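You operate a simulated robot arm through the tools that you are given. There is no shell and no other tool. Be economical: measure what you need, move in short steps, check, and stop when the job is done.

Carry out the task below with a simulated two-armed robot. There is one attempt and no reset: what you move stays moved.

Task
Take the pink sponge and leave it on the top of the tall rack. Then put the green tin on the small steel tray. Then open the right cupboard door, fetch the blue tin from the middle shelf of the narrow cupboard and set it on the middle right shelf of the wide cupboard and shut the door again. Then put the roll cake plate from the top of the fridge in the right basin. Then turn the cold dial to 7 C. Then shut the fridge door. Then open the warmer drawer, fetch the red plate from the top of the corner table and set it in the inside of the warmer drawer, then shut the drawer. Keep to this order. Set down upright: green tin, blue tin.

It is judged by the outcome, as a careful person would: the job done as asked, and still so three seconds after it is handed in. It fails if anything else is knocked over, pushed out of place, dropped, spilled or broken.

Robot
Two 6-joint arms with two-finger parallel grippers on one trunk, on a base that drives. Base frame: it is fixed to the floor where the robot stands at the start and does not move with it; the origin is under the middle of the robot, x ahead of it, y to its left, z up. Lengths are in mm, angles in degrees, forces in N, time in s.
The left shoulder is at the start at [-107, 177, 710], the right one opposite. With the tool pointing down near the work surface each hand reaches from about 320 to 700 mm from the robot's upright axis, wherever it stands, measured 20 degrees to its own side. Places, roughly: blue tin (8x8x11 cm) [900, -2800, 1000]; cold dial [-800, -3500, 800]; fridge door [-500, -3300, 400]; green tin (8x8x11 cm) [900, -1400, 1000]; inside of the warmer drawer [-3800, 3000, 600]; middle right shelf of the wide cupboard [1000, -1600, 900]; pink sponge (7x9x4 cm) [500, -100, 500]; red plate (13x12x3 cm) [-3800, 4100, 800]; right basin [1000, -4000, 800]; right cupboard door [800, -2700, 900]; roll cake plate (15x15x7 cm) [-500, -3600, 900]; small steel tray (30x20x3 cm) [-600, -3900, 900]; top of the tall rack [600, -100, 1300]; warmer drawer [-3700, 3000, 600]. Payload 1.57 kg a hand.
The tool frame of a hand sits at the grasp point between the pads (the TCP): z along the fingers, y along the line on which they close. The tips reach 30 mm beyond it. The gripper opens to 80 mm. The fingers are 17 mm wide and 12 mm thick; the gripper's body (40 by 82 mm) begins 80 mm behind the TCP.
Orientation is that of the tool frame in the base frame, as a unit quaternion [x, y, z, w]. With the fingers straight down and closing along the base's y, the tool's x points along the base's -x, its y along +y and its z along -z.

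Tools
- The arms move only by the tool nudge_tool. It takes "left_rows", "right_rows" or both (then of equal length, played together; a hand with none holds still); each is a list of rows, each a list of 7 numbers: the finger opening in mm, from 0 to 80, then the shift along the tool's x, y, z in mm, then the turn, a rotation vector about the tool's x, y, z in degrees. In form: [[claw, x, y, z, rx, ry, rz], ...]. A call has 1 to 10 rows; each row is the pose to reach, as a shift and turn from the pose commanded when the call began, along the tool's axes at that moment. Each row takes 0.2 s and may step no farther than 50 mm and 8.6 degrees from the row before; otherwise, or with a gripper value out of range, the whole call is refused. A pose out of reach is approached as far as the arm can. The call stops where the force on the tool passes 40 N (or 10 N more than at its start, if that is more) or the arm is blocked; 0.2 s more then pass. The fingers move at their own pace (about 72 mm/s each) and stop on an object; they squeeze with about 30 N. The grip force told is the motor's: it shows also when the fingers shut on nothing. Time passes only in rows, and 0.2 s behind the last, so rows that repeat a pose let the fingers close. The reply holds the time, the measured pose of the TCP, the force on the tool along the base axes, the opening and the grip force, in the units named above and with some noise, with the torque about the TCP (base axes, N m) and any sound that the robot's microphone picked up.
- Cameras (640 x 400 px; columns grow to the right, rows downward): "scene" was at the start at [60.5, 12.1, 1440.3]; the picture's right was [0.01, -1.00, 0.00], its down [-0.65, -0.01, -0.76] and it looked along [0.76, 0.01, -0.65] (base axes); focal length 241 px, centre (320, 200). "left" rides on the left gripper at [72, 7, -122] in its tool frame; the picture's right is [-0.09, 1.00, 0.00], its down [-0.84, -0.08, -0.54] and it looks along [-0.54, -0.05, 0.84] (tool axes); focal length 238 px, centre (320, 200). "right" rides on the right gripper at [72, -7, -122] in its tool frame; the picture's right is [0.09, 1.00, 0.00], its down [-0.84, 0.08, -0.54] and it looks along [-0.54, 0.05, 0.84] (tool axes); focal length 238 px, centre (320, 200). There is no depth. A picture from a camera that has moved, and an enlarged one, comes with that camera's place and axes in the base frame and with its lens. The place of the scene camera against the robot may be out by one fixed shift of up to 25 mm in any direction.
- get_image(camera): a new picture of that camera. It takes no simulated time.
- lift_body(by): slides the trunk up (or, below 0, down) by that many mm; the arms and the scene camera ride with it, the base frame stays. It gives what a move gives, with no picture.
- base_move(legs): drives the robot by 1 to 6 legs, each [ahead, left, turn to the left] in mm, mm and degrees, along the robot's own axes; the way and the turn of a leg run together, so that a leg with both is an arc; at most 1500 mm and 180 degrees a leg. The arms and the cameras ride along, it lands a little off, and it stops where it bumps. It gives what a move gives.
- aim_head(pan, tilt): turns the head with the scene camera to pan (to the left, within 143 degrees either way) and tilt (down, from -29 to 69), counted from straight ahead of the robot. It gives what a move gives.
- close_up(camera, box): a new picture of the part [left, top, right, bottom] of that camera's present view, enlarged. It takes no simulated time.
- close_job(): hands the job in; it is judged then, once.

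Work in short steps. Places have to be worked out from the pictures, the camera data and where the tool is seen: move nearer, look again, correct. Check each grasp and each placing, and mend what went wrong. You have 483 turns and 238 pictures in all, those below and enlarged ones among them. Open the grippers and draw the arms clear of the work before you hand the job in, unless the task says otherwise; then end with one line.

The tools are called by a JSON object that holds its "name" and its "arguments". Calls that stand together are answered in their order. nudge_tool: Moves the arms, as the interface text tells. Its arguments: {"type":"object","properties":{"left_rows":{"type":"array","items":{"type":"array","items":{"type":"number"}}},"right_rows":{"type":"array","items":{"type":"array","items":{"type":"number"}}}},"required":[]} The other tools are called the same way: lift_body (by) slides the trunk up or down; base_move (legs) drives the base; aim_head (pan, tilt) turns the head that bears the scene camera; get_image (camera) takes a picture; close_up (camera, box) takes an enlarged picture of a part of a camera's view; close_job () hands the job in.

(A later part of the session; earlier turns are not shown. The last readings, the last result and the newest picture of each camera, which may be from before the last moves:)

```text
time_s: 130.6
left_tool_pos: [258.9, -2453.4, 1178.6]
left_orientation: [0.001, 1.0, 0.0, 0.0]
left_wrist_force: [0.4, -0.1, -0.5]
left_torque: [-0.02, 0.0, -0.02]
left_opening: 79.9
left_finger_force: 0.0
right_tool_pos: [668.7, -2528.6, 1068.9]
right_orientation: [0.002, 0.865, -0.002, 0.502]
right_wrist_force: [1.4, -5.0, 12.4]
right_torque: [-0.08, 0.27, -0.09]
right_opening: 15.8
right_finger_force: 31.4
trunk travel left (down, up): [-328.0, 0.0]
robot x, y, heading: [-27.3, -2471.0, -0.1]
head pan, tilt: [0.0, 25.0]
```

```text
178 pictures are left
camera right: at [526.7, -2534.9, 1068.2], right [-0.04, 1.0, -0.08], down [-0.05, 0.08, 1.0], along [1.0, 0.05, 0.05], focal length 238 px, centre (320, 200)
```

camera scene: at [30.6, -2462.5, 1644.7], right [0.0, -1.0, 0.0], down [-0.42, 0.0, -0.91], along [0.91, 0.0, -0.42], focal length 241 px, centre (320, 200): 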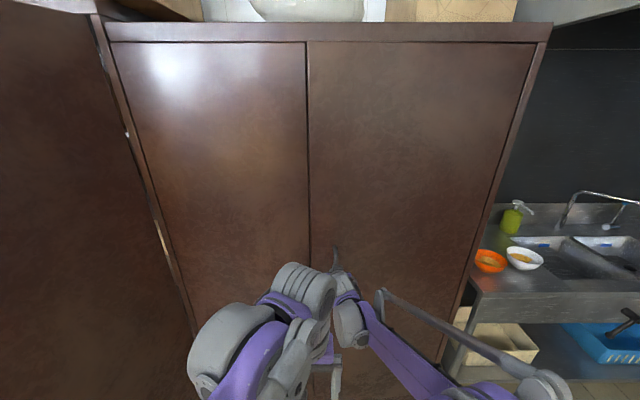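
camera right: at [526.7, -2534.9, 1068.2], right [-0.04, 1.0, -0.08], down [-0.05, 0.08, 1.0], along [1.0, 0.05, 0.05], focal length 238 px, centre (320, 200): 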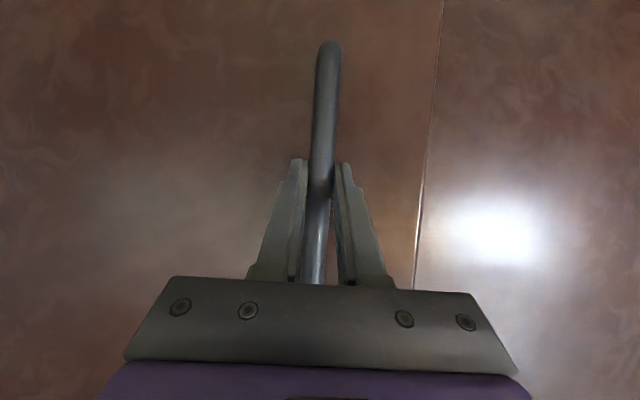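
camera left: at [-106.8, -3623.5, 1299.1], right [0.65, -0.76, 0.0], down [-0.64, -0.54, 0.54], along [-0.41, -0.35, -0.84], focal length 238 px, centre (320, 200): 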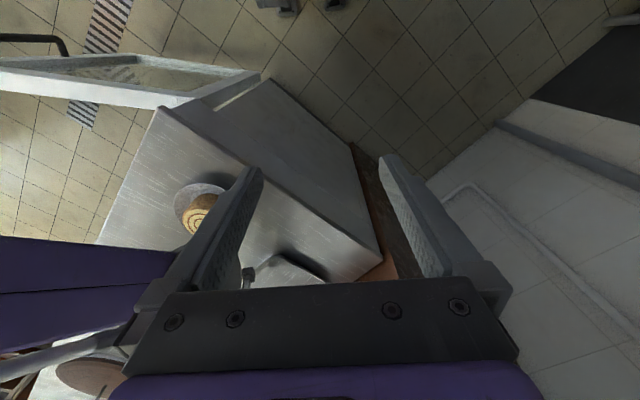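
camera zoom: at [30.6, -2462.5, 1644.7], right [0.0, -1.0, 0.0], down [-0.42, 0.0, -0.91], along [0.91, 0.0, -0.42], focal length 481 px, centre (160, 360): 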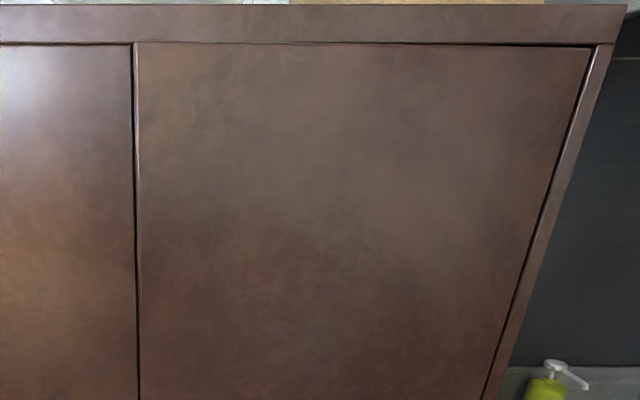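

The door follows. Hinge solves to ≈(755,−3006), handle radius ≈481. Swing it along the arc with the arm to about 35°, turning the hand with it.

{"name": "nudge_tool", "arguments": {"right_rows": [[5, 15, -6, -26, -3.1, 0, -1.8], [5, 29.5, -14, -51, -6.2, 0, -3.6], [5, 44, -23, -76, -9.4, 0, -5.4], [5, 58, -35, -100, -12.5, 0, -7.2], [5, 71.5, -48, -124, -15.6, 0, -9], [5, 84.6, -63, -147, -18.7, 0, -10.8], [5, 97, -79, -169, -21.8, 0, -12.6], [5, 109.5, -97, -190, -24.9, 0, -14.4]]}}

{"name": "get_image", "arguments": {"camera": "scene"}}

```text
time_s: 132.4
left_tool_pos: [259.6, -2455.1, 1178.1]
left_orientation: [0.0, 1.0, 0.001, 0.0]
left_wrist_force: [-0.2, 0.0, 0.0]
left_torque: [0.05, 0.0, 0.0]
left_opening: 79.9
left_finger_force: 0.1
right_tool_pos: [452.9, -2626.3, 1067.8]
right_orientation: [-0.213, 0.837, 0.122, 0.488]
right_wrist_force: [13.5, -21.8, 15.5]
right_torque: [-0.02, -0.48, -0.38]
right_opening: 15.5
right_finger_force: 32.1
trunk travel left (down, up): [-328.0, 0.0]
robot x, y, heading: [-22.8, -2473.3, 0.0]
head pan, tilt: [0.0, 25.0]
```

```text
177 pictures are left
camera scene: at [32.6, -2465.4, 1644.5], right [0.0, -1.0, 0.0], down [-0.42, 0.0, -0.91], along [0.91, 0.0, -0.42], focal length 241 px, centre (320, 200)
```

scene: 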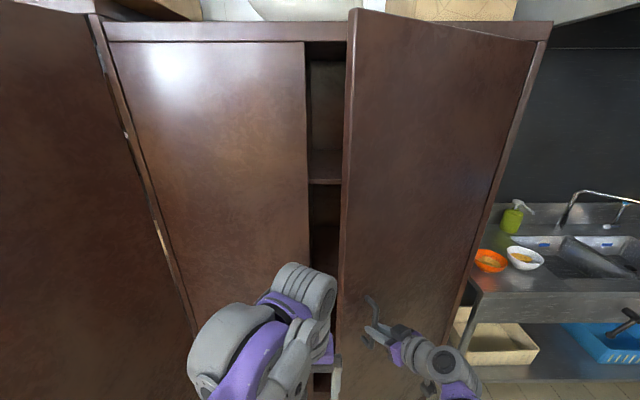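

Door is at ≈35°. Carry it on by driving the base around the hinge in small arcs (3×5°), hand still holding.

{"name": "base_move", "arguments": {"legs": [[-45, -69, 5], [-45, -69, 5], [-45, -69, 5]]}}

{"name": "get_image", "arguments": {"camera": "scene"}}

```text
time_s: 135.7
left_tool_pos: [135.4, -2603.1, 1178.2]
left_orientation: [-0.127, 0.992, 0.0, 0.001]
left_wrist_force: [0.3, 0.2, 0.0]
left_torque: [-0.01, 0.03, 0.01]
left_opening: 80.2
left_finger_force: 0.0
right_tool_pos: [359.9, -2715.6, 1067.7]
right_orientation: [-0.324, 0.803, 0.188, 0.463]
right_wrist_force: [-5.2, 3.9, 7.1]
right_torque: [-0.16, 0.07, 0.06]
right_opening: 15.6
right_finger_force: 31.5
trunk travel left (down, up): [-328.0, 0.0]
robot x, y, heading: [-128.3, -2695.3, 14.5]
head pan, tilt: [0.0, 25.0]
stopped in leg 3: the force on the tool passed its limit at 41 N (the readings are from after the stop); the commanded pose is now the measured one
```

```text
176 pictures are left
camera scene: at [-80.8, -2671.3, 1644.8], right [0.25, -0.97, 0.0], down [-0.41, -0.11, -0.91], along [0.88, 0.23, -0.42], focal length 241 px, centre (320, 200)
```

scene: 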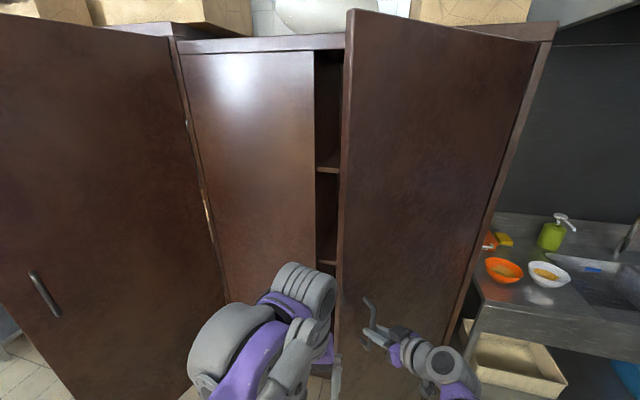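

Door ≈50°. Continue the arc.

{"name": "base_move", "arguments": {"legs": [[-45, -68, 5], [-45, -68, 5]]}}

{"name": "base_move", "arguments": {"legs": [[-45, -68, 5], [-45, -68, 5]]}}

{"name": "get_image", "arguments": {"camera": "scene"}}

```text
time_s: 137.8
left_tool_pos: [73.7, -2712.1, 1178.0]
left_orientation: [-0.215, 0.977, -0.001, 0.001]
left_wrist_force: [0.4, -0.4, 0.4]
left_torque: [0.01, -0.01, 0.01]
left_opening: 80.0
left_finger_force: 0.1
right_tool_pos: [312.4, -2782.9, 1066.6]
right_orientation: [-0.397, 0.771, 0.228, 0.443]
right_wrist_force: [-30.2, 20.3, -2.7]
right_torque: [-0.45, 0.59, 0.53]
right_opening: 15.6
right_finger_force: 31.3
trunk travel left (down, up): [-328.0, 0.0]
robot x, y, heading: [-174.7, -2853.4, 24.6]
head pan, tilt: [0.0, 25.0]
```

```text
time_s: 139.9
left_tool_pos: [34.8, -2829.3, 1180.6]
left_orientation: [-0.297, 0.955, 0.001, 0.001]
left_wrist_force: [-0.7, -0.2, 0.0]
left_torque: [0.03, -0.01, 0.02]
left_opening: 80.0
left_finger_force: 0.0
right_tool_pos: [277.1, -2856.3, 1066.3]
right_orientation: [-0.465, 0.732, 0.273, 0.417]
right_wrist_force: [-13.9, 6.4, 12.1]
right_torque: [-0.17, -0.27, 0.29]
right_opening: 15.6
right_finger_force: 31.7
trunk travel left (down, up): [-328.0, 0.0]
robot x, y, heading: [-184.0, -3004.7, 34.8]
head pan, tilt: [0.0, 25.0]
stopped in leg 2: the force on the tool passed its limit at 47 N (the readings are from after the stop); the commanded pose is now the measured one
```

```text
175 pictures are left
camera scene: at [-140.2, -2969.7, 1644.8], right [0.57, -0.82, 0.0], down [-0.35, -0.24, -0.91], along [0.75, 0.52, -0.42], focal length 241 px, centre (320, 200)
```

scene: 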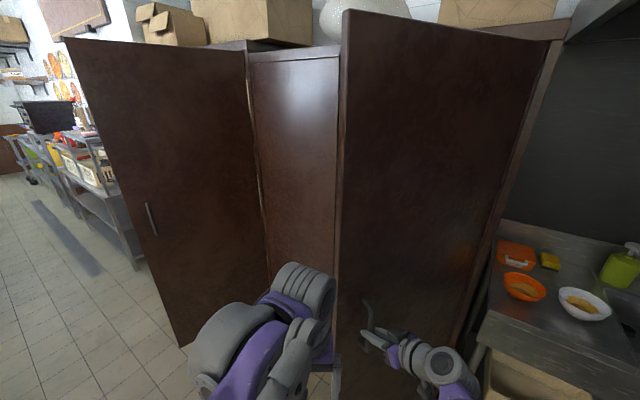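

Door ≈69° open. Release the handle and retreat; I'll push the door wider from inside.

{"name": "nudge_tool", "arguments": {"right_rows": [[30, 0, 0, 0, 0, 0, 0], [60, 0, 0, 0, 0, 0, 0], [60, 0, 0, 0, 0, 0, 0], [60, 10, 0, -17, 0, 0, 0], [60, 25, 0, -43, 0, 0, 0], [60, 45, 0, -78, 0, 0, 0]]}}

{"name": "get_image", "arguments": {"camera": "right"}}

```text
time_s: 141.3
left_tool_pos: [36.9, -2827.6, 1177.1]
left_orientation: [-0.296, 0.955, 0.0, 0.0]
left_wrist_force: [-0.5, 0.1, 0.8]
left_torque: [-0.04, -0.04, -0.03]
left_opening: 80.0
left_finger_force: 0.1
right_tool_pos: [240.8, -2936.9, 1066.6]
right_orientation: [-0.464, 0.733, 0.272, 0.417]
right_wrist_force: [0.0, 0.3, 0.6]
right_torque: [0.01, -0.01, -0.01]
right_opening: 59.9
right_finger_force: 0.1
trunk travel left (down, up): [-328.0, 0.0]
robot x, y, heading: [-185.1, -3006.2, 34.5]
head pan, tilt: [0.0, 25.0]
```

```text
174 pictures are left
camera right: at [186.1, -3067.6, 1066.1], right [-0.92, 0.38, -0.07], down [-0.08, -0.01, 1.0], along [0.38, 0.93, 0.04], focal length 238 px, centre (320, 200)
```

right: 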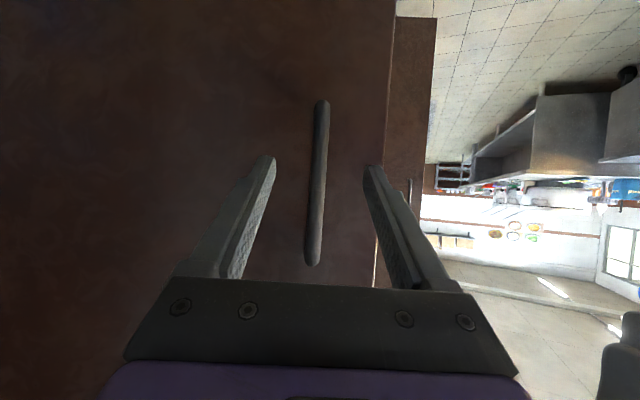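

Door stays put. Slide the hand clear in −x, then strafe the robot away to its left.

{"name": "nudge_tool", "arguments": {"right_rows": [[60, 9, 36, -15, 0, 0, 0], [60, 18, 72, -31, 0, 0, 0], [60, 27, 107, -46, 0, 0, 0]]}}

{"name": "base_move", "arguments": {"legs": [[0, 500, 0], [0, 0, -34.5]]}}

{"name": "get_image", "arguments": {"camera": "scene"}}

```text
time_s: 142.2
left_tool_pos: [36.8, -2829.1, 1177.5]
left_orientation: [-0.296, 0.955, 0.001, 0.001]
left_wrist_force: [0.3, -0.2, 0.5]
left_torque: [0.01, -0.01, 0.0]
left_opening: 80.0
left_finger_force: 0.1
right_tool_pos: [121.6, -2939.7, 1066.3]
right_orientation: [-0.464, 0.733, 0.27, 0.418]
right_wrist_force: [-0.4, -0.5, -0.9]
right_torque: [-0.01, 0.0, 0.0]
right_opening: 59.9
right_finger_force: 0.0
trunk travel left (down, up): [-328.0, 0.0]
robot x, y, heading: [-182.9, -3006.9, 34.4]
head pan, tilt: [0.0, 25.0]
```

```text
time_s: 148.7
left_tool_pos: [-183.1, -2575.0, 1178.4]
left_orientation: [0.005, 1.0, 0.0, 0.0]
left_wrist_force: [0.5, -0.3, 0.0]
left_torque: [-0.02, 0.01, -0.02]
left_opening: 80.1
left_finger_force: 0.2
right_tool_pos: [-176.8, -2713.7, 1066.1]
right_orientation: [-0.221, 0.839, 0.132, 0.48]
right_wrist_force: [-1.0, -0.6, -0.8]
right_torque: [-0.01, 0.02, -0.02]
right_opening: 60.3
right_finger_force: 0.1
trunk travel left (down, up): [-328.0, 0.0]
robot x, y, heading: [-467.6, -2588.4, -0.3]
head pan, tilt: [0.0, 25.0]
```

```text
173 pictures are left
camera scene: at [-411.5, -2581.8, 1644.6], right [-0.01, -1.0, 0.0], down [-0.42, 0.0, -0.91], along [0.91, -0.01, -0.42], focal length 241 px, centre (320, 200)
```

scene: 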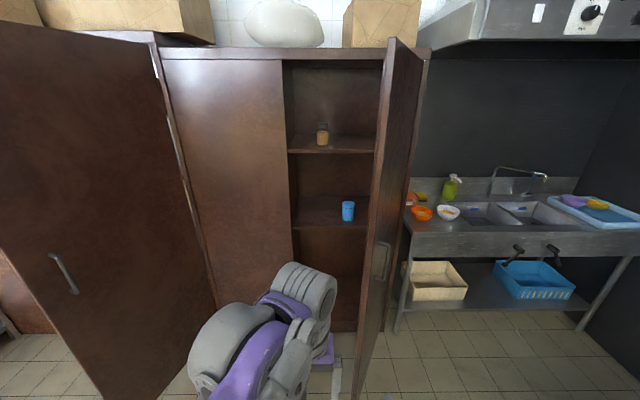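

Blue tin visible near (900,−2765). I'll untwist/tuck the right hand and set the left hand forward (30° pitch) to push the door wider and later fetch the tin.

{"name": "nudge_tool", "arguments": {"right_rows": [[60, -5, -28, -16, 5, 0, 2.9], [60, -10, -56, -31, 10, 0, 5.8], [60, -14, -85, -47, 15, 0, 8.7], [60, -19, -113, -62, 20, 0, 11.6], [60, -24, -141, -78, 24.9, 0, 14.4]]}}

{"name": "nudge_tool", "arguments": {"left_rows": [[0, -34, -7, 16, 0, -7.5, 0], [0, -69, -14, 32, 0, -15, 0], [0, -103, -20, 48, 0, -22.5, 0], [0, -138, -27, 64, 0, -30, 0], [0, -172, -34, 80, 0, -37.5, 0], [0, -206, -41, 96, 0, -45, 0], [0, -241, -48, 112, 0, -52.5, 0], [0, -275, -54, 128, 0, -60, 0]]}}

{"name": "get_image", "arguments": {"camera": "scene"}}

```text
time_s: 149.9
left_tool_pos: [-181.8, -2575.0, 1177.3]
left_orientation: [0.004, 1.0, 0.0, -0.001]
left_wrist_force: [0.5, 0.2, 0.4]
left_torque: [-0.02, 0.03, 0.02]
left_opening: 79.8
left_finger_force: 0.2
right_tool_pos: [-152.2, -2865.5, 1125.7]
right_orientation: [-0.006, 0.869, 0.008, 0.496]
right_wrist_force: [-0.2, 0.5, 0.1]
right_torque: [0.0, -0.04, -0.01]
right_opening: 59.9
right_finger_force: 0.0
trunk travel left (down, up): [-328.0, 0.0]
robot x, y, heading: [-469.8, -2589.1, -0.7]
head pan, tilt: [0.0, 25.0]
```

```text
time_s: 151.7
left_tool_pos: [94.8, -2628.9, 1050.5]
left_orientation: [0.005, 0.865, -0.002, 0.501]
left_wrist_force: [-0.3, 0.5, -0.2]
left_torque: [0.02, 0.0, 0.02]
left_opening: 0.0
left_finger_force: 21.3
right_tool_pos: [-150.9, -2866.7, 1124.8]
right_orientation: [-0.007, 0.869, 0.008, 0.495]
right_wrist_force: [0.0, 0.5, -0.5]
right_torque: [-0.03, -0.03, 0.01]
right_opening: 60.0
right_finger_force: 0.0
trunk travel left (down, up): [-328.0, 0.0]
robot x, y, heading: [-469.4, -2589.9, -0.4]
head pan, tilt: [0.0, 25.0]
```

```text
172 pictures are left
camera scene: at [-410.2, -2582.3, 1644.6], right [-0.01, -1.0, 0.0], down [-0.42, 0.0, -0.91], along [0.91, -0.01, -0.42], focal length 241 px, centre (320, 200)
```

scene: 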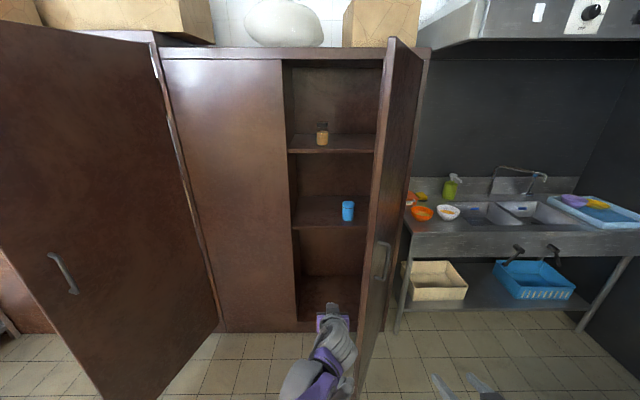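

Extend the left hand 80 more, pull the right hand back 60, and drive ahead so the left hand is behind the door's free edge.

{"name": "nudge_tool", "arguments": {"left_rows": [[0, -20, 0, 34.6, 0, 0, 0], [0, -40, 0, 69, 0, 0, 0], [0, -40, 0, 69, 0, 0, 0]], "right_rows": [[60, 15, 0, -26, 0, 0, 0], [60, 30, 0, -52, 0, 0, 0], [60, 30, 0, -52, 0, 0, 0]]}}

{"name": "base_move", "arguments": {"legs": [[230, 0, 0.4]]}}

{"name": "get_image", "arguments": {"camera": "scene"}}

```text
time_s: 152.5
left_tool_pos: [170.8, -2632.4, 1050.3]
left_orientation: [0.004, 0.866, -0.002, 0.501]
left_wrist_force: [-0.3, 0.3, 0.2]
left_torque: [0.01, 0.0, 0.0]
left_opening: 0.1
left_finger_force: 21.0
right_tool_pos: [-197.8, -2872.8, 1124.8]
right_orientation: [-0.023, 0.868, 0.019, 0.495]
right_wrist_force: [0.3, 0.0, -0.3]
right_torque: [0.01, -0.01, -0.02]
right_opening: 60.1
right_finger_force: 0.0
right hand out of reach, approached as far as the arm can: row 2, 3
trunk travel left (down, up): [-328.0, 0.0]
robot x, y, heading: [-469.7, -2597.2, -0.7]
head pan, tilt: [0.0, 25.0]
```

```text
time_s: 154.2
left_tool_pos: [396.9, -2630.8, 1048.9]
left_orientation: [0.002, 0.866, -0.001, 0.499]
left_wrist_force: [0.4, 0.0, 0.3]
left_torque: [0.01, 0.0, 0.0]
left_opening: 0.0
left_finger_force: 21.2
right_tool_pos: [28.6, -2872.6, 1121.6]
right_orientation: [-0.024, 0.869, 0.02, 0.494]
right_wrist_force: [0.0, 0.4, 0.7]
right_torque: [-0.01, 0.02, 0.02]
right_opening: 60.1
right_finger_force: 0.0
trunk travel left (down, up): [-328.0, 0.0]
robot x, y, heading: [-242.2, -2592.9, -0.3]
head pan, tilt: [0.0, 25.0]
```

```text
171 pictures are left
camera scene: at [-185.8, -2583.1, 1644.4], right [0.0, -1.0, 0.0], down [-0.42, 0.0, -0.91], along [0.91, 0.0, -0.42], focal length 241 px, centre (320, 200)
```

scene: 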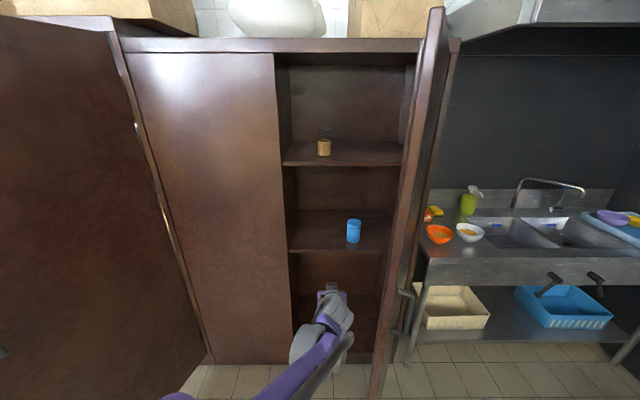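

Hand is inside the door. Strafe right 280 to push the door wider.

{"name": "base_move", "arguments": {"legs": [[0, -180, 0], [0, -100, 0]]}}

{"name": "get_image", "arguments": {"camera": "scene"}}

```text
time_s: 157.6
left_tool_pos: [396.6, -2905.6, 1050.6]
left_orientation: [0.004, 0.866, -0.003, 0.5]
left_wrist_force: [0.1, -0.9, 0.8]
left_torque: [0.0, 0.0, 0.03]
left_opening: 0.1
left_finger_force: 21.8
right_tool_pos: [28.1, -3147.7, 1122.2]
right_orientation: [-0.023, 0.868, 0.019, 0.496]
right_wrist_force: [0.5, -0.7, -0.8]
right_torque: [0.02, 0.01, 0.04]
right_opening: 59.8
right_finger_force: 0.1
trunk travel left (down, up): [-328.0, 0.0]
robot x, y, heading: [-242.3, -2865.9, -0.6]
head pan, tilt: [0.0, 25.0]
```

```text
170 pictures are left
camera scene: at [-187.1, -2857.8, 1644.6], right [-0.01, -1.0, 0.0], down [-0.42, 0.0, -0.91], along [0.91, -0.01, -0.42], focal length 241 px, centre (320, 200)
```

scene: 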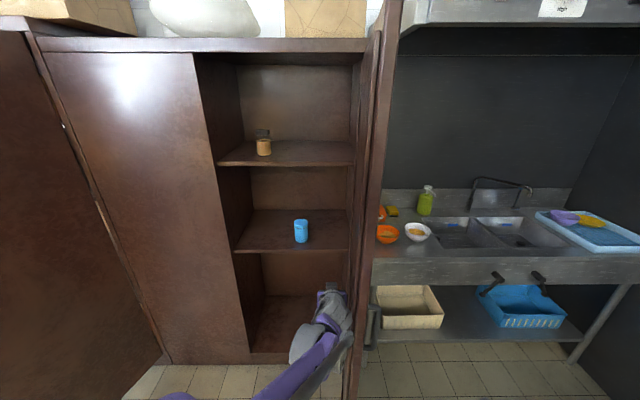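

Continue pushing 130 more.

{"name": "base_move", "arguments": {"legs": [[0, -130, 0]]}}

{"name": "get_image", "arguments": {"camera": "scene"}}

```text
time_s: 159.4
left_tool_pos: [394.0, -3040.0, 1049.6]
left_orientation: [0.004, 0.866, -0.003, 0.501]
left_wrist_force: [-0.7, 0.3, -1.1]
left_torque: [0.02, 0.0, 0.01]
left_opening: 0.1
left_finger_force: 21.4
right_tool_pos: [25.6, -3279.6, 1123.7]
right_orientation: [-0.024, 0.868, 0.019, 0.495]
right_wrist_force: [0.6, -0.9, 0.2]
right_torque: [-0.02, -0.03, -0.04]
right_opening: 59.8
right_finger_force: 0.1
trunk travel left (down, up): [-328.0, 0.0]
robot x, y, heading: [-246.0, -3001.6, -0.4]
head pan, tilt: [0.0, 25.0]
```

```text
169 pictures are left
camera scene: at [-188.1, -2990.5, 1644.6], right [-0.01, -1.0, 0.0], down [-0.42, 0.0, -0.91], along [0.91, -0.01, -0.42], focal length 241 px, centre (320, 200)
```

scene: 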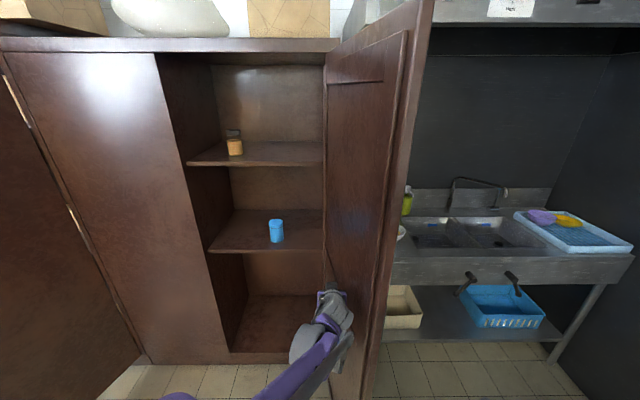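

Door ≈100°. Push another 60 for elbow room, then strafe back left.

{"name": "base_move", "arguments": {"legs": [[0, -60, 0], [0, 350, 0]]}}

{"name": "get_image", "arguments": {"camera": "scene"}}

```text
time_s: 163.9
left_tool_pos: [394.8, -2738.7, 1050.0]
left_orientation: [0.001, 0.866, -0.001, 0.501]
left_wrist_force: [0.1, 0.0, -0.2]
left_torque: [0.02, -0.02, -0.03]
left_opening: 0.0
left_finger_force: 21.5
right_tool_pos: [28.2, -2981.7, 1123.0]
right_orientation: [-0.025, 0.868, 0.02, 0.495]
right_wrist_force: [0.8, 0.2, 0.3]
right_torque: [-0.03, -0.03, 0.0]
right_opening: 59.7
right_finger_force: 0.0
trunk travel left (down, up): [-328.0, 0.0]
robot x, y, heading: [-245.6, -2703.2, -0.4]
head pan, tilt: [0.0, 25.0]
```

```text
168 pictures are left
camera scene: at [-186.6, -2692.2, 1644.6], right [0.0, -1.0, 0.0], down [-0.42, 0.0, -0.91], along [0.91, 0.0, -0.42], focal length 241 px, centre (320, 200)
```

scene: 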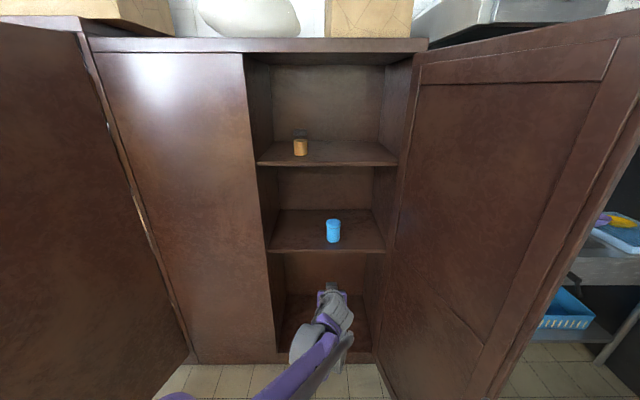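

Good clearance. Lower the left hand to tin height with fingers open, then approach at heading −15°.

{"name": "nudge_tool", "arguments": {"left_rows": [[80, 24, 0, 29, 0, 0, 0], [80, 48, 0, 58, 0, 0, 0], [80, 71, 0, 87, 0, 0, 0], [80, 71, 0, 87, 0, 0, 0]]}}

{"name": "base_move", "arguments": {"legs": [[100, 186, 0], [0, 0, -14.6], [180, 64, 0]]}}

{"name": "get_image", "arguments": {"camera": "left"}}

{"name": "get_image", "arguments": {"camera": "scene"}}

```text
time_s: 164.9
left_tool_pos: [437.8, -2738.9, 945.5]
left_orientation: [0.002, 0.866, -0.001, 0.499]
left_wrist_force: [-0.2, 0.3, 0.6]
left_torque: [0.01, 0.0, 0.0]
left_opening: 80.1
left_finger_force: 0.0
right_tool_pos: [28.5, -2980.9, 1123.5]
right_orientation: [-0.026, 0.868, 0.021, 0.495]
right_wrist_force: [0.0, 0.7, -0.3]
right_torque: [-0.02, 0.01, 0.02]
right_opening: 59.9
right_finger_force: 0.1
trunk travel left (down, up): [-328.0, 0.0]
robot x, y, heading: [-239.8, -2704.2, -0.3]
head pan, tilt: [0.0, 25.0]
```

```text
time_s: 169.2
left_tool_pos: [700.9, -2711.9, 947.6]
left_orientation: [0.114, 0.859, -0.066, 0.496]
left_wrist_force: [-0.5, -0.3, 1.0]
left_torque: [-0.02, 0.01, 0.01]
left_opening: 80.1
left_finger_force: 0.0
right_tool_pos: [243.6, -2840.0, 1122.1]
right_orientation: [0.086, 0.864, -0.044, 0.494]
right_wrist_force: [0.1, -0.6, 0.2]
right_torque: [-0.01, 0.01, 0.0]
right_opening: 60.0
right_finger_force: 0.0
trunk travel left (down, up): [-328.0, 0.0]
robot x, y, heading: [53.1, -2502.8, -14.9]
head pan, tilt: [0.0, 25.0]
```

```text
167 pictures are left
camera left: at [564.2, -2667.5, 943.5], right [0.3, 0.95, 0.08], down [-0.07, -0.06, 1.0], along [0.95, -0.31, 0.05], focal length 238 px, centre (320, 200)
```

left: 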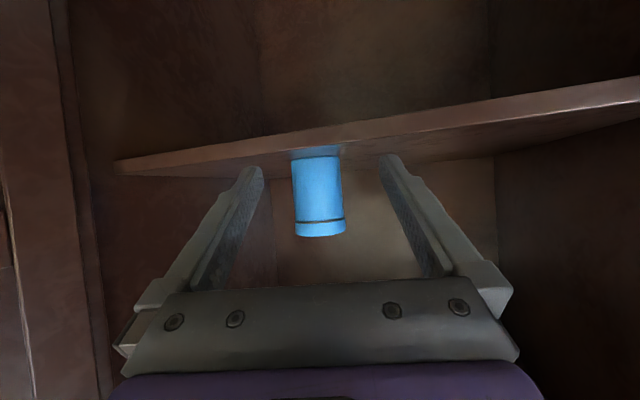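

```text
166 pictures are left
camera scene: at [106.8, -2503.9, 1644.4], right [-0.26, -0.97, 0.0], down [-0.41, 0.11, -0.91], along [0.88, -0.23, -0.42], focal length 241 px, centre (320, 200)
```

scene: 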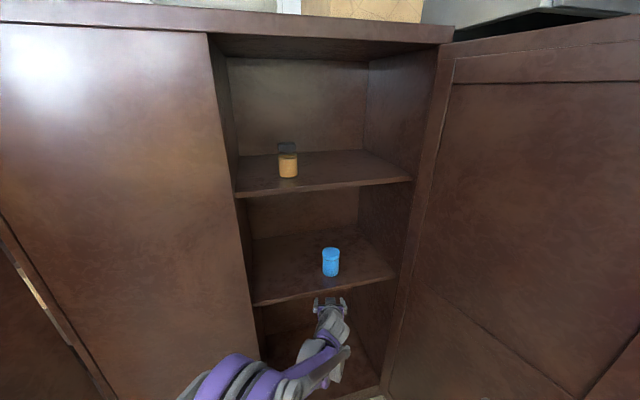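

Tin ≈(897,−2773), about 11 mm to the right of my path. Correct and drive 110 ahead.

{"name": "nudge_tool", "arguments": {"left_rows": [[80, 0, -11, 0, 0, 0, 0], [80, 0, -11, 0, 0, 0, 0]]}}

{"name": "base_move", "arguments": {"legs": [[110, 0, 0]]}}

{"name": "get_image", "arguments": {"camera": "left"}}

{"name": "get_image", "arguments": {"camera": "scene"}}

```text
time_s: 169.8
left_tool_pos: [698.9, -2721.4, 945.4]
left_orientation: [0.114, 0.859, -0.066, 0.495]
left_wrist_force: [-0.1, -0.1, 0.5]
left_torque: [0.01, 0.02, -0.02]
left_opening: 79.9
left_finger_force: 0.0
right_tool_pos: [244.8, -2839.6, 1123.1]
right_orientation: [0.086, 0.864, -0.044, 0.494]
right_wrist_force: [0.3, -0.8, 0.2]
right_torque: [0.0, 0.0, 0.02]
right_opening: 60.1
right_finger_force: 0.1
trunk travel left (down, up): [-328.0, 0.0]
robot x, y, heading: [48.6, -2505.2, -15.0]
head pan, tilt: [0.0, 25.0]
```

```text
time_s: 171.0
left_tool_pos: [803.4, -2748.9, 945.0]
left_orientation: [0.114, 0.858, -0.066, 0.496]
left_wrist_force: [-0.7, 0.1, -0.4]
left_torque: [0.01, -0.01, -0.02]
left_opening: 79.8
left_finger_force: 0.1
right_tool_pos: [349.7, -2868.4, 1122.3]
right_orientation: [0.087, 0.865, -0.044, 0.493]
right_wrist_force: [0.2, -0.1, 0.0]
right_torque: [0.01, 0.01, 0.01]
right_opening: 59.7
right_finger_force: 0.1
trunk travel left (down, up): [-328.0, 0.0]
robot x, y, heading: [155.1, -2529.8, -14.8]
head pan, tilt: [0.0, 25.0]
```

```text
165 pictures are left
camera left: at [666.9, -2706.1, 943.4], right [0.3, 0.95, 0.08], down [-0.07, -0.06, 1.0], along [0.95, -0.31, 0.05], focal length 238 px, centre (320, 200)
```

left: 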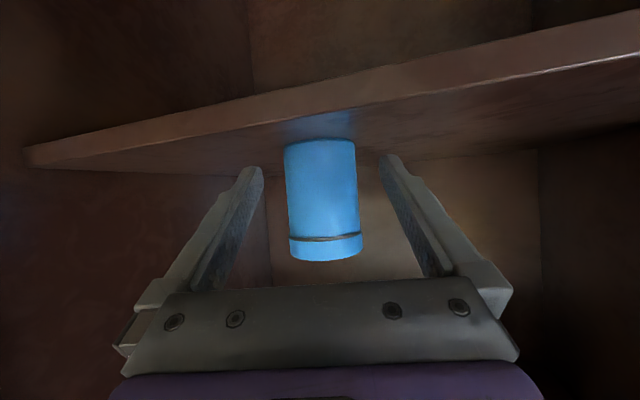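

```text
164 pictures are left
camera scene: at [212.1, -2532.1, 1644.3], right [-0.26, -0.97, 0.0], down [-0.41, 0.11, -0.91], along [0.88, -0.23, -0.42], focal length 241 px, centre (320, 200)
```

scene: 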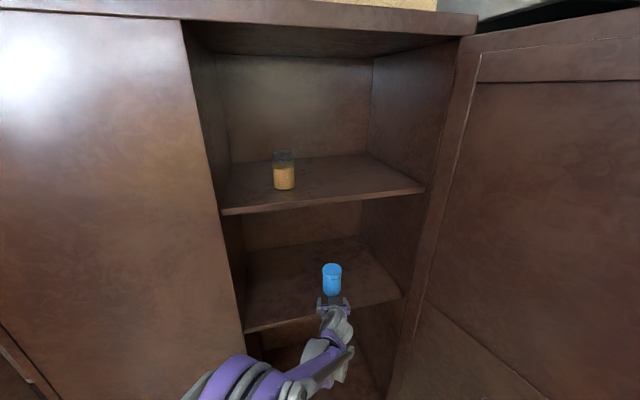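

Aligned; tin ≈100 mm ahead. Drive 60, then finish with the arm.

{"name": "base_move", "arguments": {"legs": [[60, 0, 0]]}}

{"name": "get_image", "arguments": {"camera": "left"}}

```text
time_s: 172.0
left_tool_pos: [860.3, -2764.8, 945.3]
left_orientation: [0.112, 0.859, -0.064, 0.496]
left_wrist_force: [0.0, -0.5, -0.5]
left_torque: [-0.06, -0.02, -0.01]
left_opening: 80.0
left_finger_force: 0.0
right_tool_pos: [407.1, -2884.1, 1122.8]
right_orientation: [0.085, 0.864, -0.043, 0.494]
right_wrist_force: [0.1, 0.3, 0.3]
right_torque: [-0.03, 0.0, 0.02]
right_opening: 60.4
right_finger_force: 0.0
trunk travel left (down, up): [-328.0, 0.0]
robot x, y, heading: [215.6, -2544.6, -15.0]
head pan, tilt: [0.0, 25.0]
```

```text
163 pictures are left
camera left: at [723.8, -2720.8, 943.3], right [0.3, 0.95, 0.08], down [-0.07, -0.06, 1.0], along [0.95, -0.31, 0.05], focal length 238 px, centre (320, 200)
```

left: 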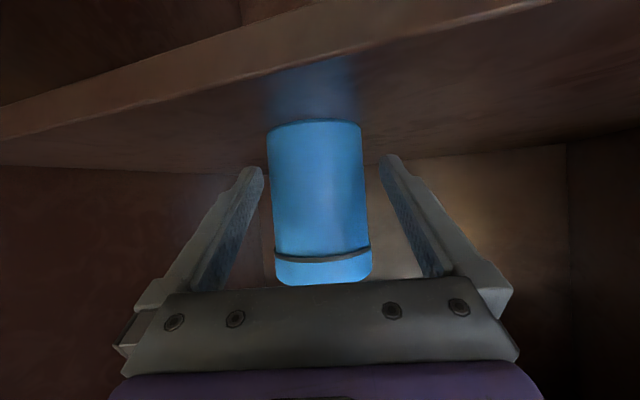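

Advance 38 mm, shift 2 mm right, and close.

{"name": "nudge_tool", "arguments": {"left_rows": [[80, -9, -2, 16, 0, 0, 0], [80, -19, -2, 33, 0, 0, 0], [80, -19, -2, 33, 0, 0, 0], [70, -19, -2, 33, 0, 0, 0], [60, -19, -2, 33, 0, 0, 0], [55, -19, -2, 33, 0, 0, 0], [55, -19, -2, 33, 0, 0, 0]]}}

{"name": "get_image", "arguments": {"camera": "left"}}

```text
time_s: 173.6
left_tool_pos: [899.2, -2776.6, 946.7]
left_orientation: [0.113, 0.859, -0.065, 0.496]
left_wrist_force: [0.0, -0.7, -0.1]
left_torque: [0.05, -0.04, -0.05]
left_opening: 71.2
left_finger_force: 29.7
right_tool_pos: [409.3, -2884.2, 1124.3]
right_orientation: [0.085, 0.865, -0.042, 0.493]
right_wrist_force: [0.3, 0.3, -0.5]
right_torque: [0.01, -0.01, 0.0]
right_opening: 60.1
right_finger_force: 0.1
trunk travel left (down, up): [-328.0, 0.0]
robot x, y, heading: [214.1, -2548.1, -14.9]
head pan, tilt: [0.0, 25.0]
```

```text
162 pictures are left
camera left: at [762.0, -2732.8, 944.5], right [0.3, 0.95, 0.08], down [-0.07, -0.06, 1.0], along [0.95, -0.31, 0.05], focal length 238 px, centre (320, 200)
```

left: 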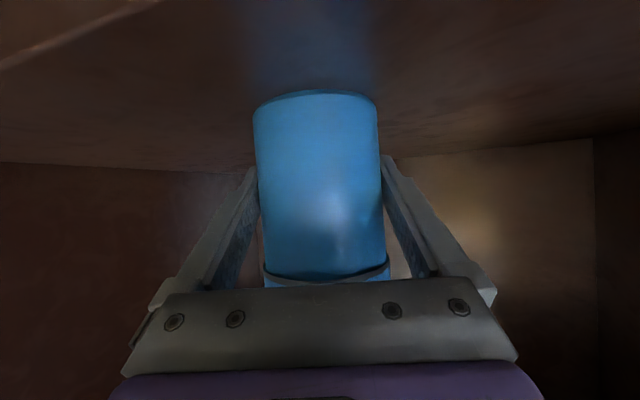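

Gripped. Lift 40 and back out.

{"name": "nudge_tool", "arguments": {"left_rows": [[55, -17, 0, -10, 0, 0, 0], [55, -35, 0, -20, 0, 0, 0], [55, -35, 0, -20, 0, 0, 0]]}}

{"name": "base_move", "arguments": {"legs": [[-420, 0, 0]]}}

{"name": "get_image", "arguments": {"camera": "scene"}}

```text
time_s: 174.4
left_tool_pos: [899.6, -2777.6, 984.5]
left_orientation: [0.112, 0.859, -0.064, 0.495]
left_wrist_force: [-0.1, -0.3, -3.6]
left_torque: [0.02, 0.03, -0.02]
left_opening: 71.2
left_finger_force: 30.2
right_tool_pos: [408.3, -2884.9, 1123.2]
right_orientation: [0.085, 0.864, -0.043, 0.494]
right_wrist_force: [0.3, -0.4, 0.6]
right_torque: [-0.02, -0.03, 0.01]
right_opening: 60.2
right_finger_force: 0.0
trunk travel left (down, up): [-328.0, 0.0]
robot x, y, heading: [215.2, -2549.8, -14.8]
head pan, tilt: [0.0, 25.0]
```

```text
time_s: 176.9
left_tool_pos: [499.2, -2669.8, 984.4]
left_orientation: [0.111, 0.859, -0.064, 0.496]
left_wrist_force: [-0.2, -0.9, -3.0]
left_torque: [0.02, -0.01, 0.01]
left_opening: 71.2
left_finger_force: 29.9
right_tool_pos: [10.0, -2777.4, 1123.9]
right_orientation: [0.083, 0.865, -0.042, 0.493]
right_wrist_force: [0.0, 1.3, -0.3]
right_torque: [0.01, -0.03, 0.01]
right_opening: 59.9
right_finger_force: 0.1
trunk travel left (down, up): [-328.0, 0.0]
robot x, y, heading: [-186.8, -2440.8, -14.7]
head pan, tilt: [0.0, 25.0]
```

```text
161 pictures are left
camera scene: at [-129.3, -2442.0, 1644.7], right [-0.25, -0.97, 0.0], down [-0.41, 0.11, -0.91], along [0.88, -0.23, -0.42], focal length 241 px, centre (320, 200)
```

scene: 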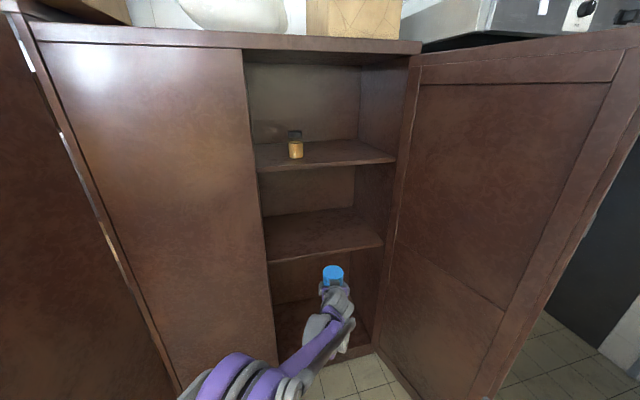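

Tin held. Back away and travel left to the wide cupboard, keeping heading −15°.

{"name": "base_move", "arguments": {"legs": [[-350, 0, 0], [-222, 1140, 0]]}}

{"name": "get_image", "arguments": {"camera": "scene"}}

```text
time_s: 189.2
left_tool_pos: [247.5, -1401.2, 985.3]
left_orientation: [0.111, 0.859, -0.064, 0.496]
left_wrist_force: [-1.0, 0.4, -3.3]
left_torque: [0.01, 0.01, 0.0]
left_opening: 70.8
left_finger_force: 30.4
right_tool_pos: [-241.3, -1510.5, 1124.0]
right_orientation: [0.083, 0.865, -0.042, 0.493]
right_wrist_force: [0.1, -0.8, 0.7]
right_torque: [0.01, -0.02, -0.02]
right_opening: 60.2
right_finger_force: 0.1
trunk travel left (down, up): [-328.0, 0.0]
robot x, y, heading: [-438.4, -1174.5, -14.7]
head pan, tilt: [0.0, 25.0]
```

```text
160 pictures are left
camera scene: at [-381.3, -1175.6, 1644.6], right [-0.25, -0.97, 0.0], down [-0.41, 0.11, -0.91], along [0.88, -0.23, -0.42], focal length 241 px, centre (320, 200)
```

scene: 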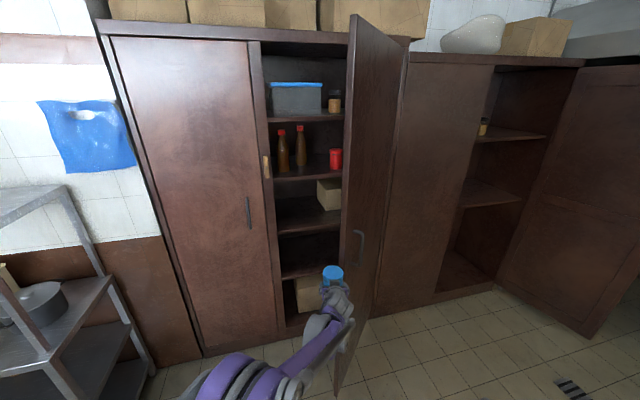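

The wide cupboard's door has been nudged toward closed as my hand passed it; I'll restore it. First look at the right arm's posture and the door.

{"name": "aim_head", "arguments": {"pan": -30, "tilt": 45}}

{"name": "get_image", "arguments": {"camera": "scene"}}

{"name": "get_image", "arguments": {"camera": "left"}}

```text
time_s: 190.2
left_tool_pos: [245.6, -1402.1, 986.3]
left_orientation: [0.111, 0.859, -0.064, 0.496]
left_wrist_force: [0.8, 0.1, -3.1]
left_torque: [0.02, 0.0, 0.01]
left_opening: 71.1
left_finger_force: 29.7
right_tool_pos: [-241.2, -1511.8, 1123.4]
right_orientation: [0.083, 0.865, -0.042, 0.494]
right_wrist_force: [-0.5, -0.4, -0.3]
right_torque: [0.01, -0.01, -0.03]
right_opening: 60.1
right_finger_force: 0.2
trunk travel left (down, up): [-328.0, 0.0]
robot x, y, heading: [-435.2, -1175.3, -14.7]
head pan, tilt: [-30.0, 45.0]
```

```text
159 pictures are left
camera scene: at [-412.6, -1209.5, 1614.0], right [-0.7, -0.71, 0.0], down [-0.5, 0.5, -0.71], along [0.5, -0.5, -0.71], focal length 241 px, centre (320, 200)
```

scene: 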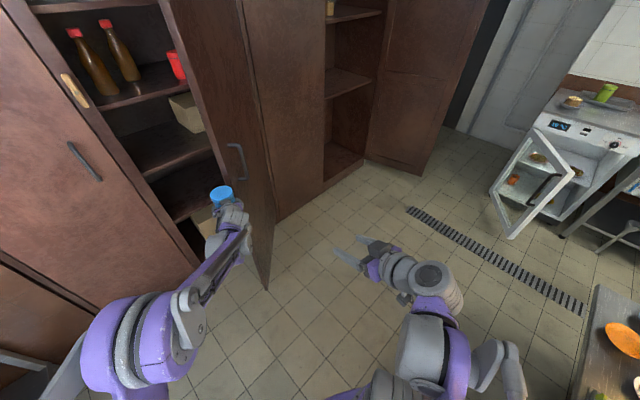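

```text
158 pictures are left
camera left: at [110.4, -1359.8, 983.1], right [0.3, 0.95, 0.08], down [-0.07, -0.06, 1.0], along [0.95, -0.3, 0.05], focal length 238 px, centre (320, 200)
```

left: 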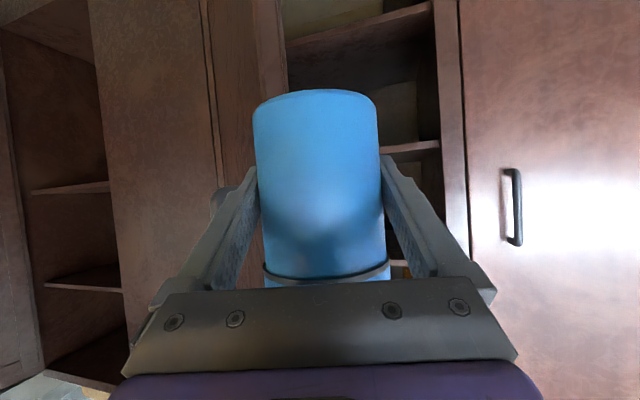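

The tin is fine; the right elbow sits behind, so the tucked right hand can push the door back open from inside. Retract the left hand first so the tin stays outside the cupboard.

{"name": "nudge_tool", "arguments": {"left_rows": [[55, 20, 0, -35, 0, 0, 0], [55, 40, 0, -70, 0, 0, 0], [55, 60, 0, -104, 0, 0, 0], [55, 80, 0, -139, 0, 0, 0], [55, 100, 0, -173, 0, 0, 0], [55, 120, 0, -208, 0, 0, 0]]}}

{"name": "base_move", "arguments": {"legs": [[-30, 116, 0], [628, 134, 0]]}}

{"name": "get_image", "arguments": {"camera": "scene"}}

```text
time_s: 191.6
left_tool_pos: [12.9, -1340.9, 986.0]
left_orientation: [0.111, 0.859, -0.064, 0.496]
left_wrist_force: [-0.4, -0.3, -4.0]
left_torque: [0.01, 0.0, 0.0]
left_opening: 70.7
left_finger_force: 30.0
right_tool_pos: [-242.6, -1510.7, 1122.5]
right_orientation: [0.084, 0.864, -0.042, 0.494]
right_wrist_force: [-0.2, 0.5, 0.0]
right_torque: [-0.03, -0.03, 0.0]
right_opening: 59.9
right_finger_force: 0.1
trunk travel left (down, up): [-328.0, 0.0]
robot x, y, heading: [-439.5, -1172.9, -14.4]
head pan, tilt: [-30.0, 45.0]
```

```text
time_s: 195.7
left_tool_pos: [531.7, -1249.5, 985.7]
left_orientation: [0.113, 0.859, -0.066, 0.495]
left_wrist_force: [0.2, 0.9, -3.8]
left_torque: [-0.03, 0.04, -0.06]
left_opening: 71.1
left_finger_force: 30.2
right_tool_pos: [273.9, -1415.2, 1121.6]
right_orientation: [0.083, 0.866, -0.041, 0.491]
right_wrist_force: [-11.8, 11.7, -10.2]
right_torque: [0.43, 0.35, -0.19]
right_opening: 51.6
right_finger_force: 0.0
trunk travel left (down, up): [-328.0, 0.0]
robot x, y, heading: [76.9, -1081.2, -14.9]
head pan, tilt: [-30.0, 45.0]
stopped in leg 2: the force on the tool passed its limit at 82 N (the readings are from after the stop); the commanded pose is now the measured one
```

```text
157 pictures are left
camera scene: at [106.1, -1113.2, 1614.0], right [-0.71, -0.71, 0.0], down [-0.5, 0.5, -0.71], along [0.5, -0.5, -0.71], focal length 241 px, centre (320, 200)
```

scene: 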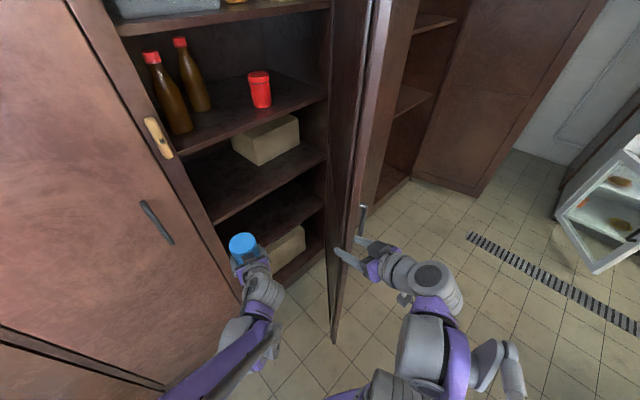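

The right hand touched the door's edge. Back off, shift further left and go in again.

{"name": "base_move", "arguments": {"legs": [[-60, 0, 0], [-25, 100, 0], [160, 42, 0]]}}

{"name": "get_image", "arguments": {"camera": "scene"}}

```text
time_s: 198.8
left_tool_pos: [638.6, -1135.7, 986.0]
left_orientation: [0.113, 0.859, -0.065, 0.494]
left_wrist_force: [0.1, 0.4, -3.4]
left_torque: [0.01, 0.02, -0.01]
left_opening: 71.0
left_finger_force: 30.4
right_tool_pos: [382.7, -1303.3, 1123.1]
right_orientation: [0.084, 0.865, -0.041, 0.493]
right_wrist_force: [0.8, 0.0, -0.1]
right_torque: [0.01, 0.0, -0.05]
right_opening: 60.1
right_finger_force: 0.0
trunk travel left (down, up): [-328.0, 0.0]
robot x, y, heading: [193.6, -961.7, -15.0]
head pan, tilt: [-30.0, 45.0]
```

```text
156 pictures are left
camera scene: at [213.0, -1001.1, 1613.7], right [-0.71, -0.71, 0.0], down [-0.5, 0.5, -0.71], along [0.5, -0.5, -0.71], focal length 241 px, centre (320, 200)
```

scene: 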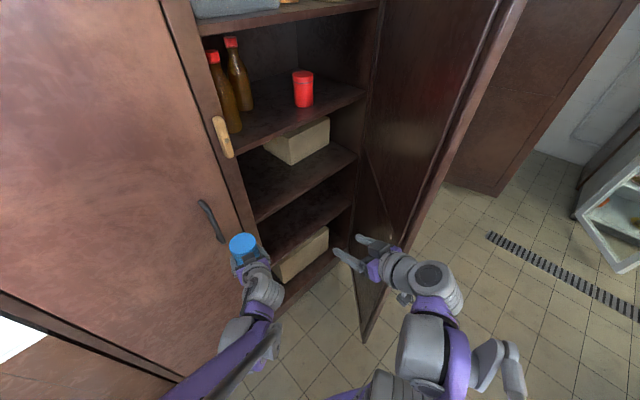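

Right hand is now on the inner side. Strafe right in −y to push the door back toward its original ~78°.

{"name": "base_move", "arguments": {"legs": [[65, -242, 0], [20, -75, 0]]}}

{"name": "get_image", "arguments": {"camera": "scene"}}

```text
time_s: 202.5
left_tool_pos: [638.1, -1462.7, 985.9]
left_orientation: [0.114, 0.859, -0.066, 0.495]
left_wrist_force: [-0.2, 0.1, -2.5]
left_torque: [0.01, 0.02, 0.01]
left_opening: 71.0
left_finger_force: 30.4
right_tool_pos: [383.2, -1630.4, 1123.1]
right_orientation: [0.084, 0.865, -0.041, 0.492]
right_wrist_force: [-1.2, -0.9, -0.2]
right_torque: [-0.02, 0.0, -0.04]
right_opening: 59.9
right_finger_force: 0.0
trunk travel left (down, up): [-328.0, 0.0]
robot x, y, heading: [188.7, -1295.5, -14.8]
head pan, tilt: [-30.0, 45.0]
```

```text
155 pictures are left
camera scene: at [213.4, -1328.3, 1614.0], right [-0.71, -0.71, 0.0], down [-0.5, 0.5, -0.71], along [0.5, -0.5, -0.71], focal length 241 px, centre (320, 200)
```

scene: 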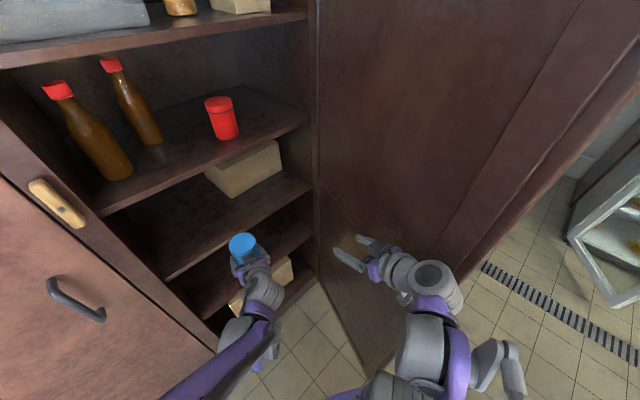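

Door ≈75°. Push 20 mm more, then strafe back left to the placing line.

{"name": "base_move", "arguments": {"legs": [[5, -20, 0], [-45, 175, 0]]}}

{"name": "aim_head", "arguments": {"pan": 0, "tilt": 35}}

{"name": "get_image", "arguments": {"camera": "scene"}}

{"name": "get_image", "arguments": {"camera": "left"}}

```text
time_s: 205.1
left_tool_pos: [639.7, -1304.4, 985.5]
left_orientation: [0.114, 0.859, -0.065, 0.495]
left_wrist_force: [-0.2, 0.0, -2.3]
left_torque: [0.0, 0.0, 0.03]
left_opening: 70.9
left_finger_force: 29.9
right_tool_pos: [384.0, -1470.5, 1123.1]
right_orientation: [0.085, 0.865, -0.041, 0.492]
right_wrist_force: [0.2, 0.9, 0.1]
right_torque: [0.0, -0.04, 0.03]
right_opening: 60.2
right_finger_force: 0.1
trunk travel left (down, up): [-328.0, 0.0]
robot x, y, heading: [192.3, -1138.7, -14.5]
head pan, tilt: [-30.0, 45.0]
```

```text
time_s: 206.1
left_tool_pos: [641.3, -1305.4, 985.6]
left_orientation: [0.114, 0.858, -0.066, 0.496]
left_wrist_force: [0.3, -0.1, -2.7]
left_torque: [0.02, 0.02, -0.03]
left_opening: 70.9
left_finger_force: 30.7
right_tool_pos: [383.0, -1471.3, 1123.5]
right_orientation: [0.085, 0.865, -0.042, 0.493]
right_wrist_force: [0.6, -0.2, 0.0]
right_torque: [-0.01, -0.02, 0.02]
right_opening: 59.8
right_finger_force: 0.0
trunk travel left (down, up): [-328.0, 0.0]
robot x, y, heading: [191.2, -1139.1, -15.0]
head pan, tilt: [0.0, 35.0]
```

```text
154 pictures are left
camera scene: at [242.3, -1135.6, 1628.8], right [-0.26, -0.97, 0.0], down [-0.55, 0.15, -0.82], along [0.79, -0.21, -0.57], focal length 241 px, centre (320, 200)
```

scene: 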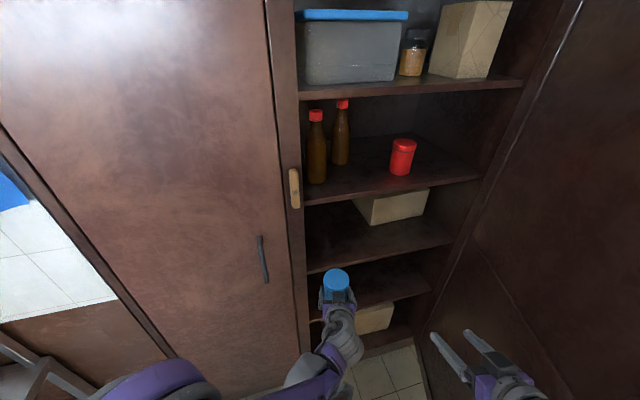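

```text
153 pictures are left
camera left: at [504.2, -1261.6, 984.3], right [0.3, 0.95, 0.08], down [-0.07, -0.06, 1.0], along [0.95, -0.31, 0.05], focal length 238 px, centre (320, 200)
```

left: 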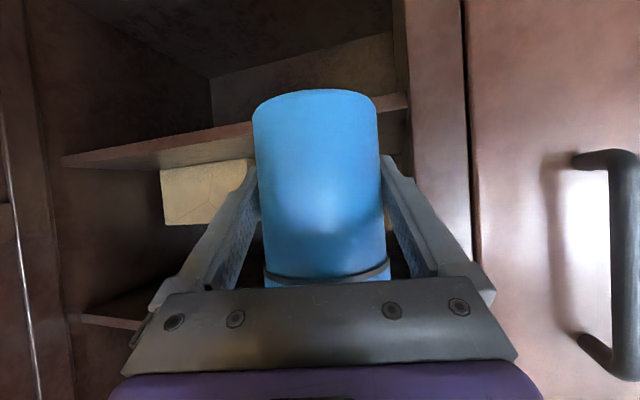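

Clear approach to the spot where the green tin stood. Extend the left arm 240 mm into the shelf (tin 40 mm above it).

{"name": "nudge_tool", "arguments": {"left_rows": [[55, -24, -8, 41, 0, 0, 0], [55, -48, -16, 83, 0, 0, 0], [55, -72, -24, 124, 0, 0, 0], [55, -96, -32, 166, 0, 0, 0], [55, -120, -40, 208, 0, 0, 0], [55, -120, -40, 208, 0, 0, 0]]}}

{"name": "get_image", "arguments": {"camera": "scene"}}

{"name": "get_image", "arguments": {"camera": "left"}}

```text
time_s: 207.4
left_tool_pos: [863.0, -1405.6, 987.2]
left_orientation: [0.113, 0.859, -0.065, 0.495]
left_wrist_force: [0.8, 1.1, -3.0]
left_torque: [0.02, 0.01, 0.02]
left_opening: 70.8
left_finger_force: 29.7
right_tool_pos: [383.7, -1471.5, 1124.2]
right_orientation: [0.084, 0.865, -0.041, 0.493]
right_wrist_force: [-0.4, -0.5, 0.3]
right_torque: [-0.01, 0.03, -0.04]
right_opening: 59.9
right_finger_force: 0.1
trunk travel left (down, up): [-328.0, 0.0]
robot x, y, heading: [187.7, -1137.1, -15.0]
head pan, tilt: [0.0, 35.0]
```

```text
152 pictures are left
camera scene: at [241.5, -1135.1, 1628.8], right [-0.26, -0.97, 0.0], down [-0.55, 0.15, -0.82], along [0.79, -0.21, -0.57], focal length 241 px, centre (320, 200)
```

scene: 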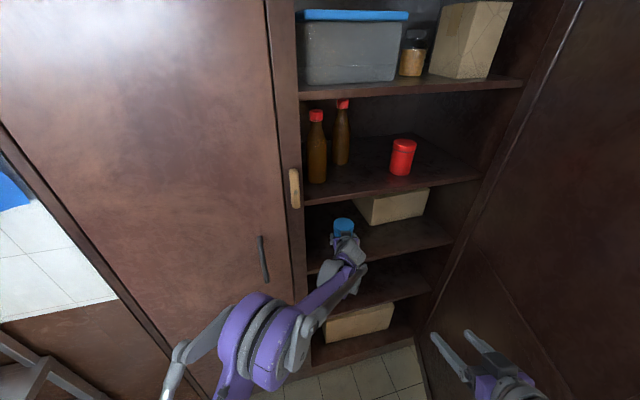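

```text
151 pictures are left
camera left: at [726.2, -1361.8, 985.6], right [0.3, 0.95, 0.08], down [-0.07, -0.06, 1.0], along [0.95, -0.31, 0.05], focal length 238 px, centre (320, 200)
```

left: 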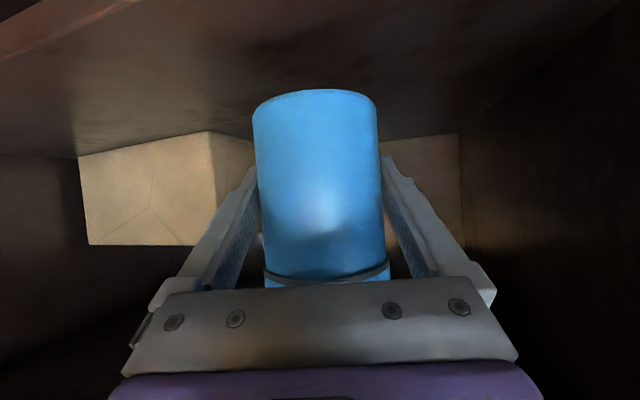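

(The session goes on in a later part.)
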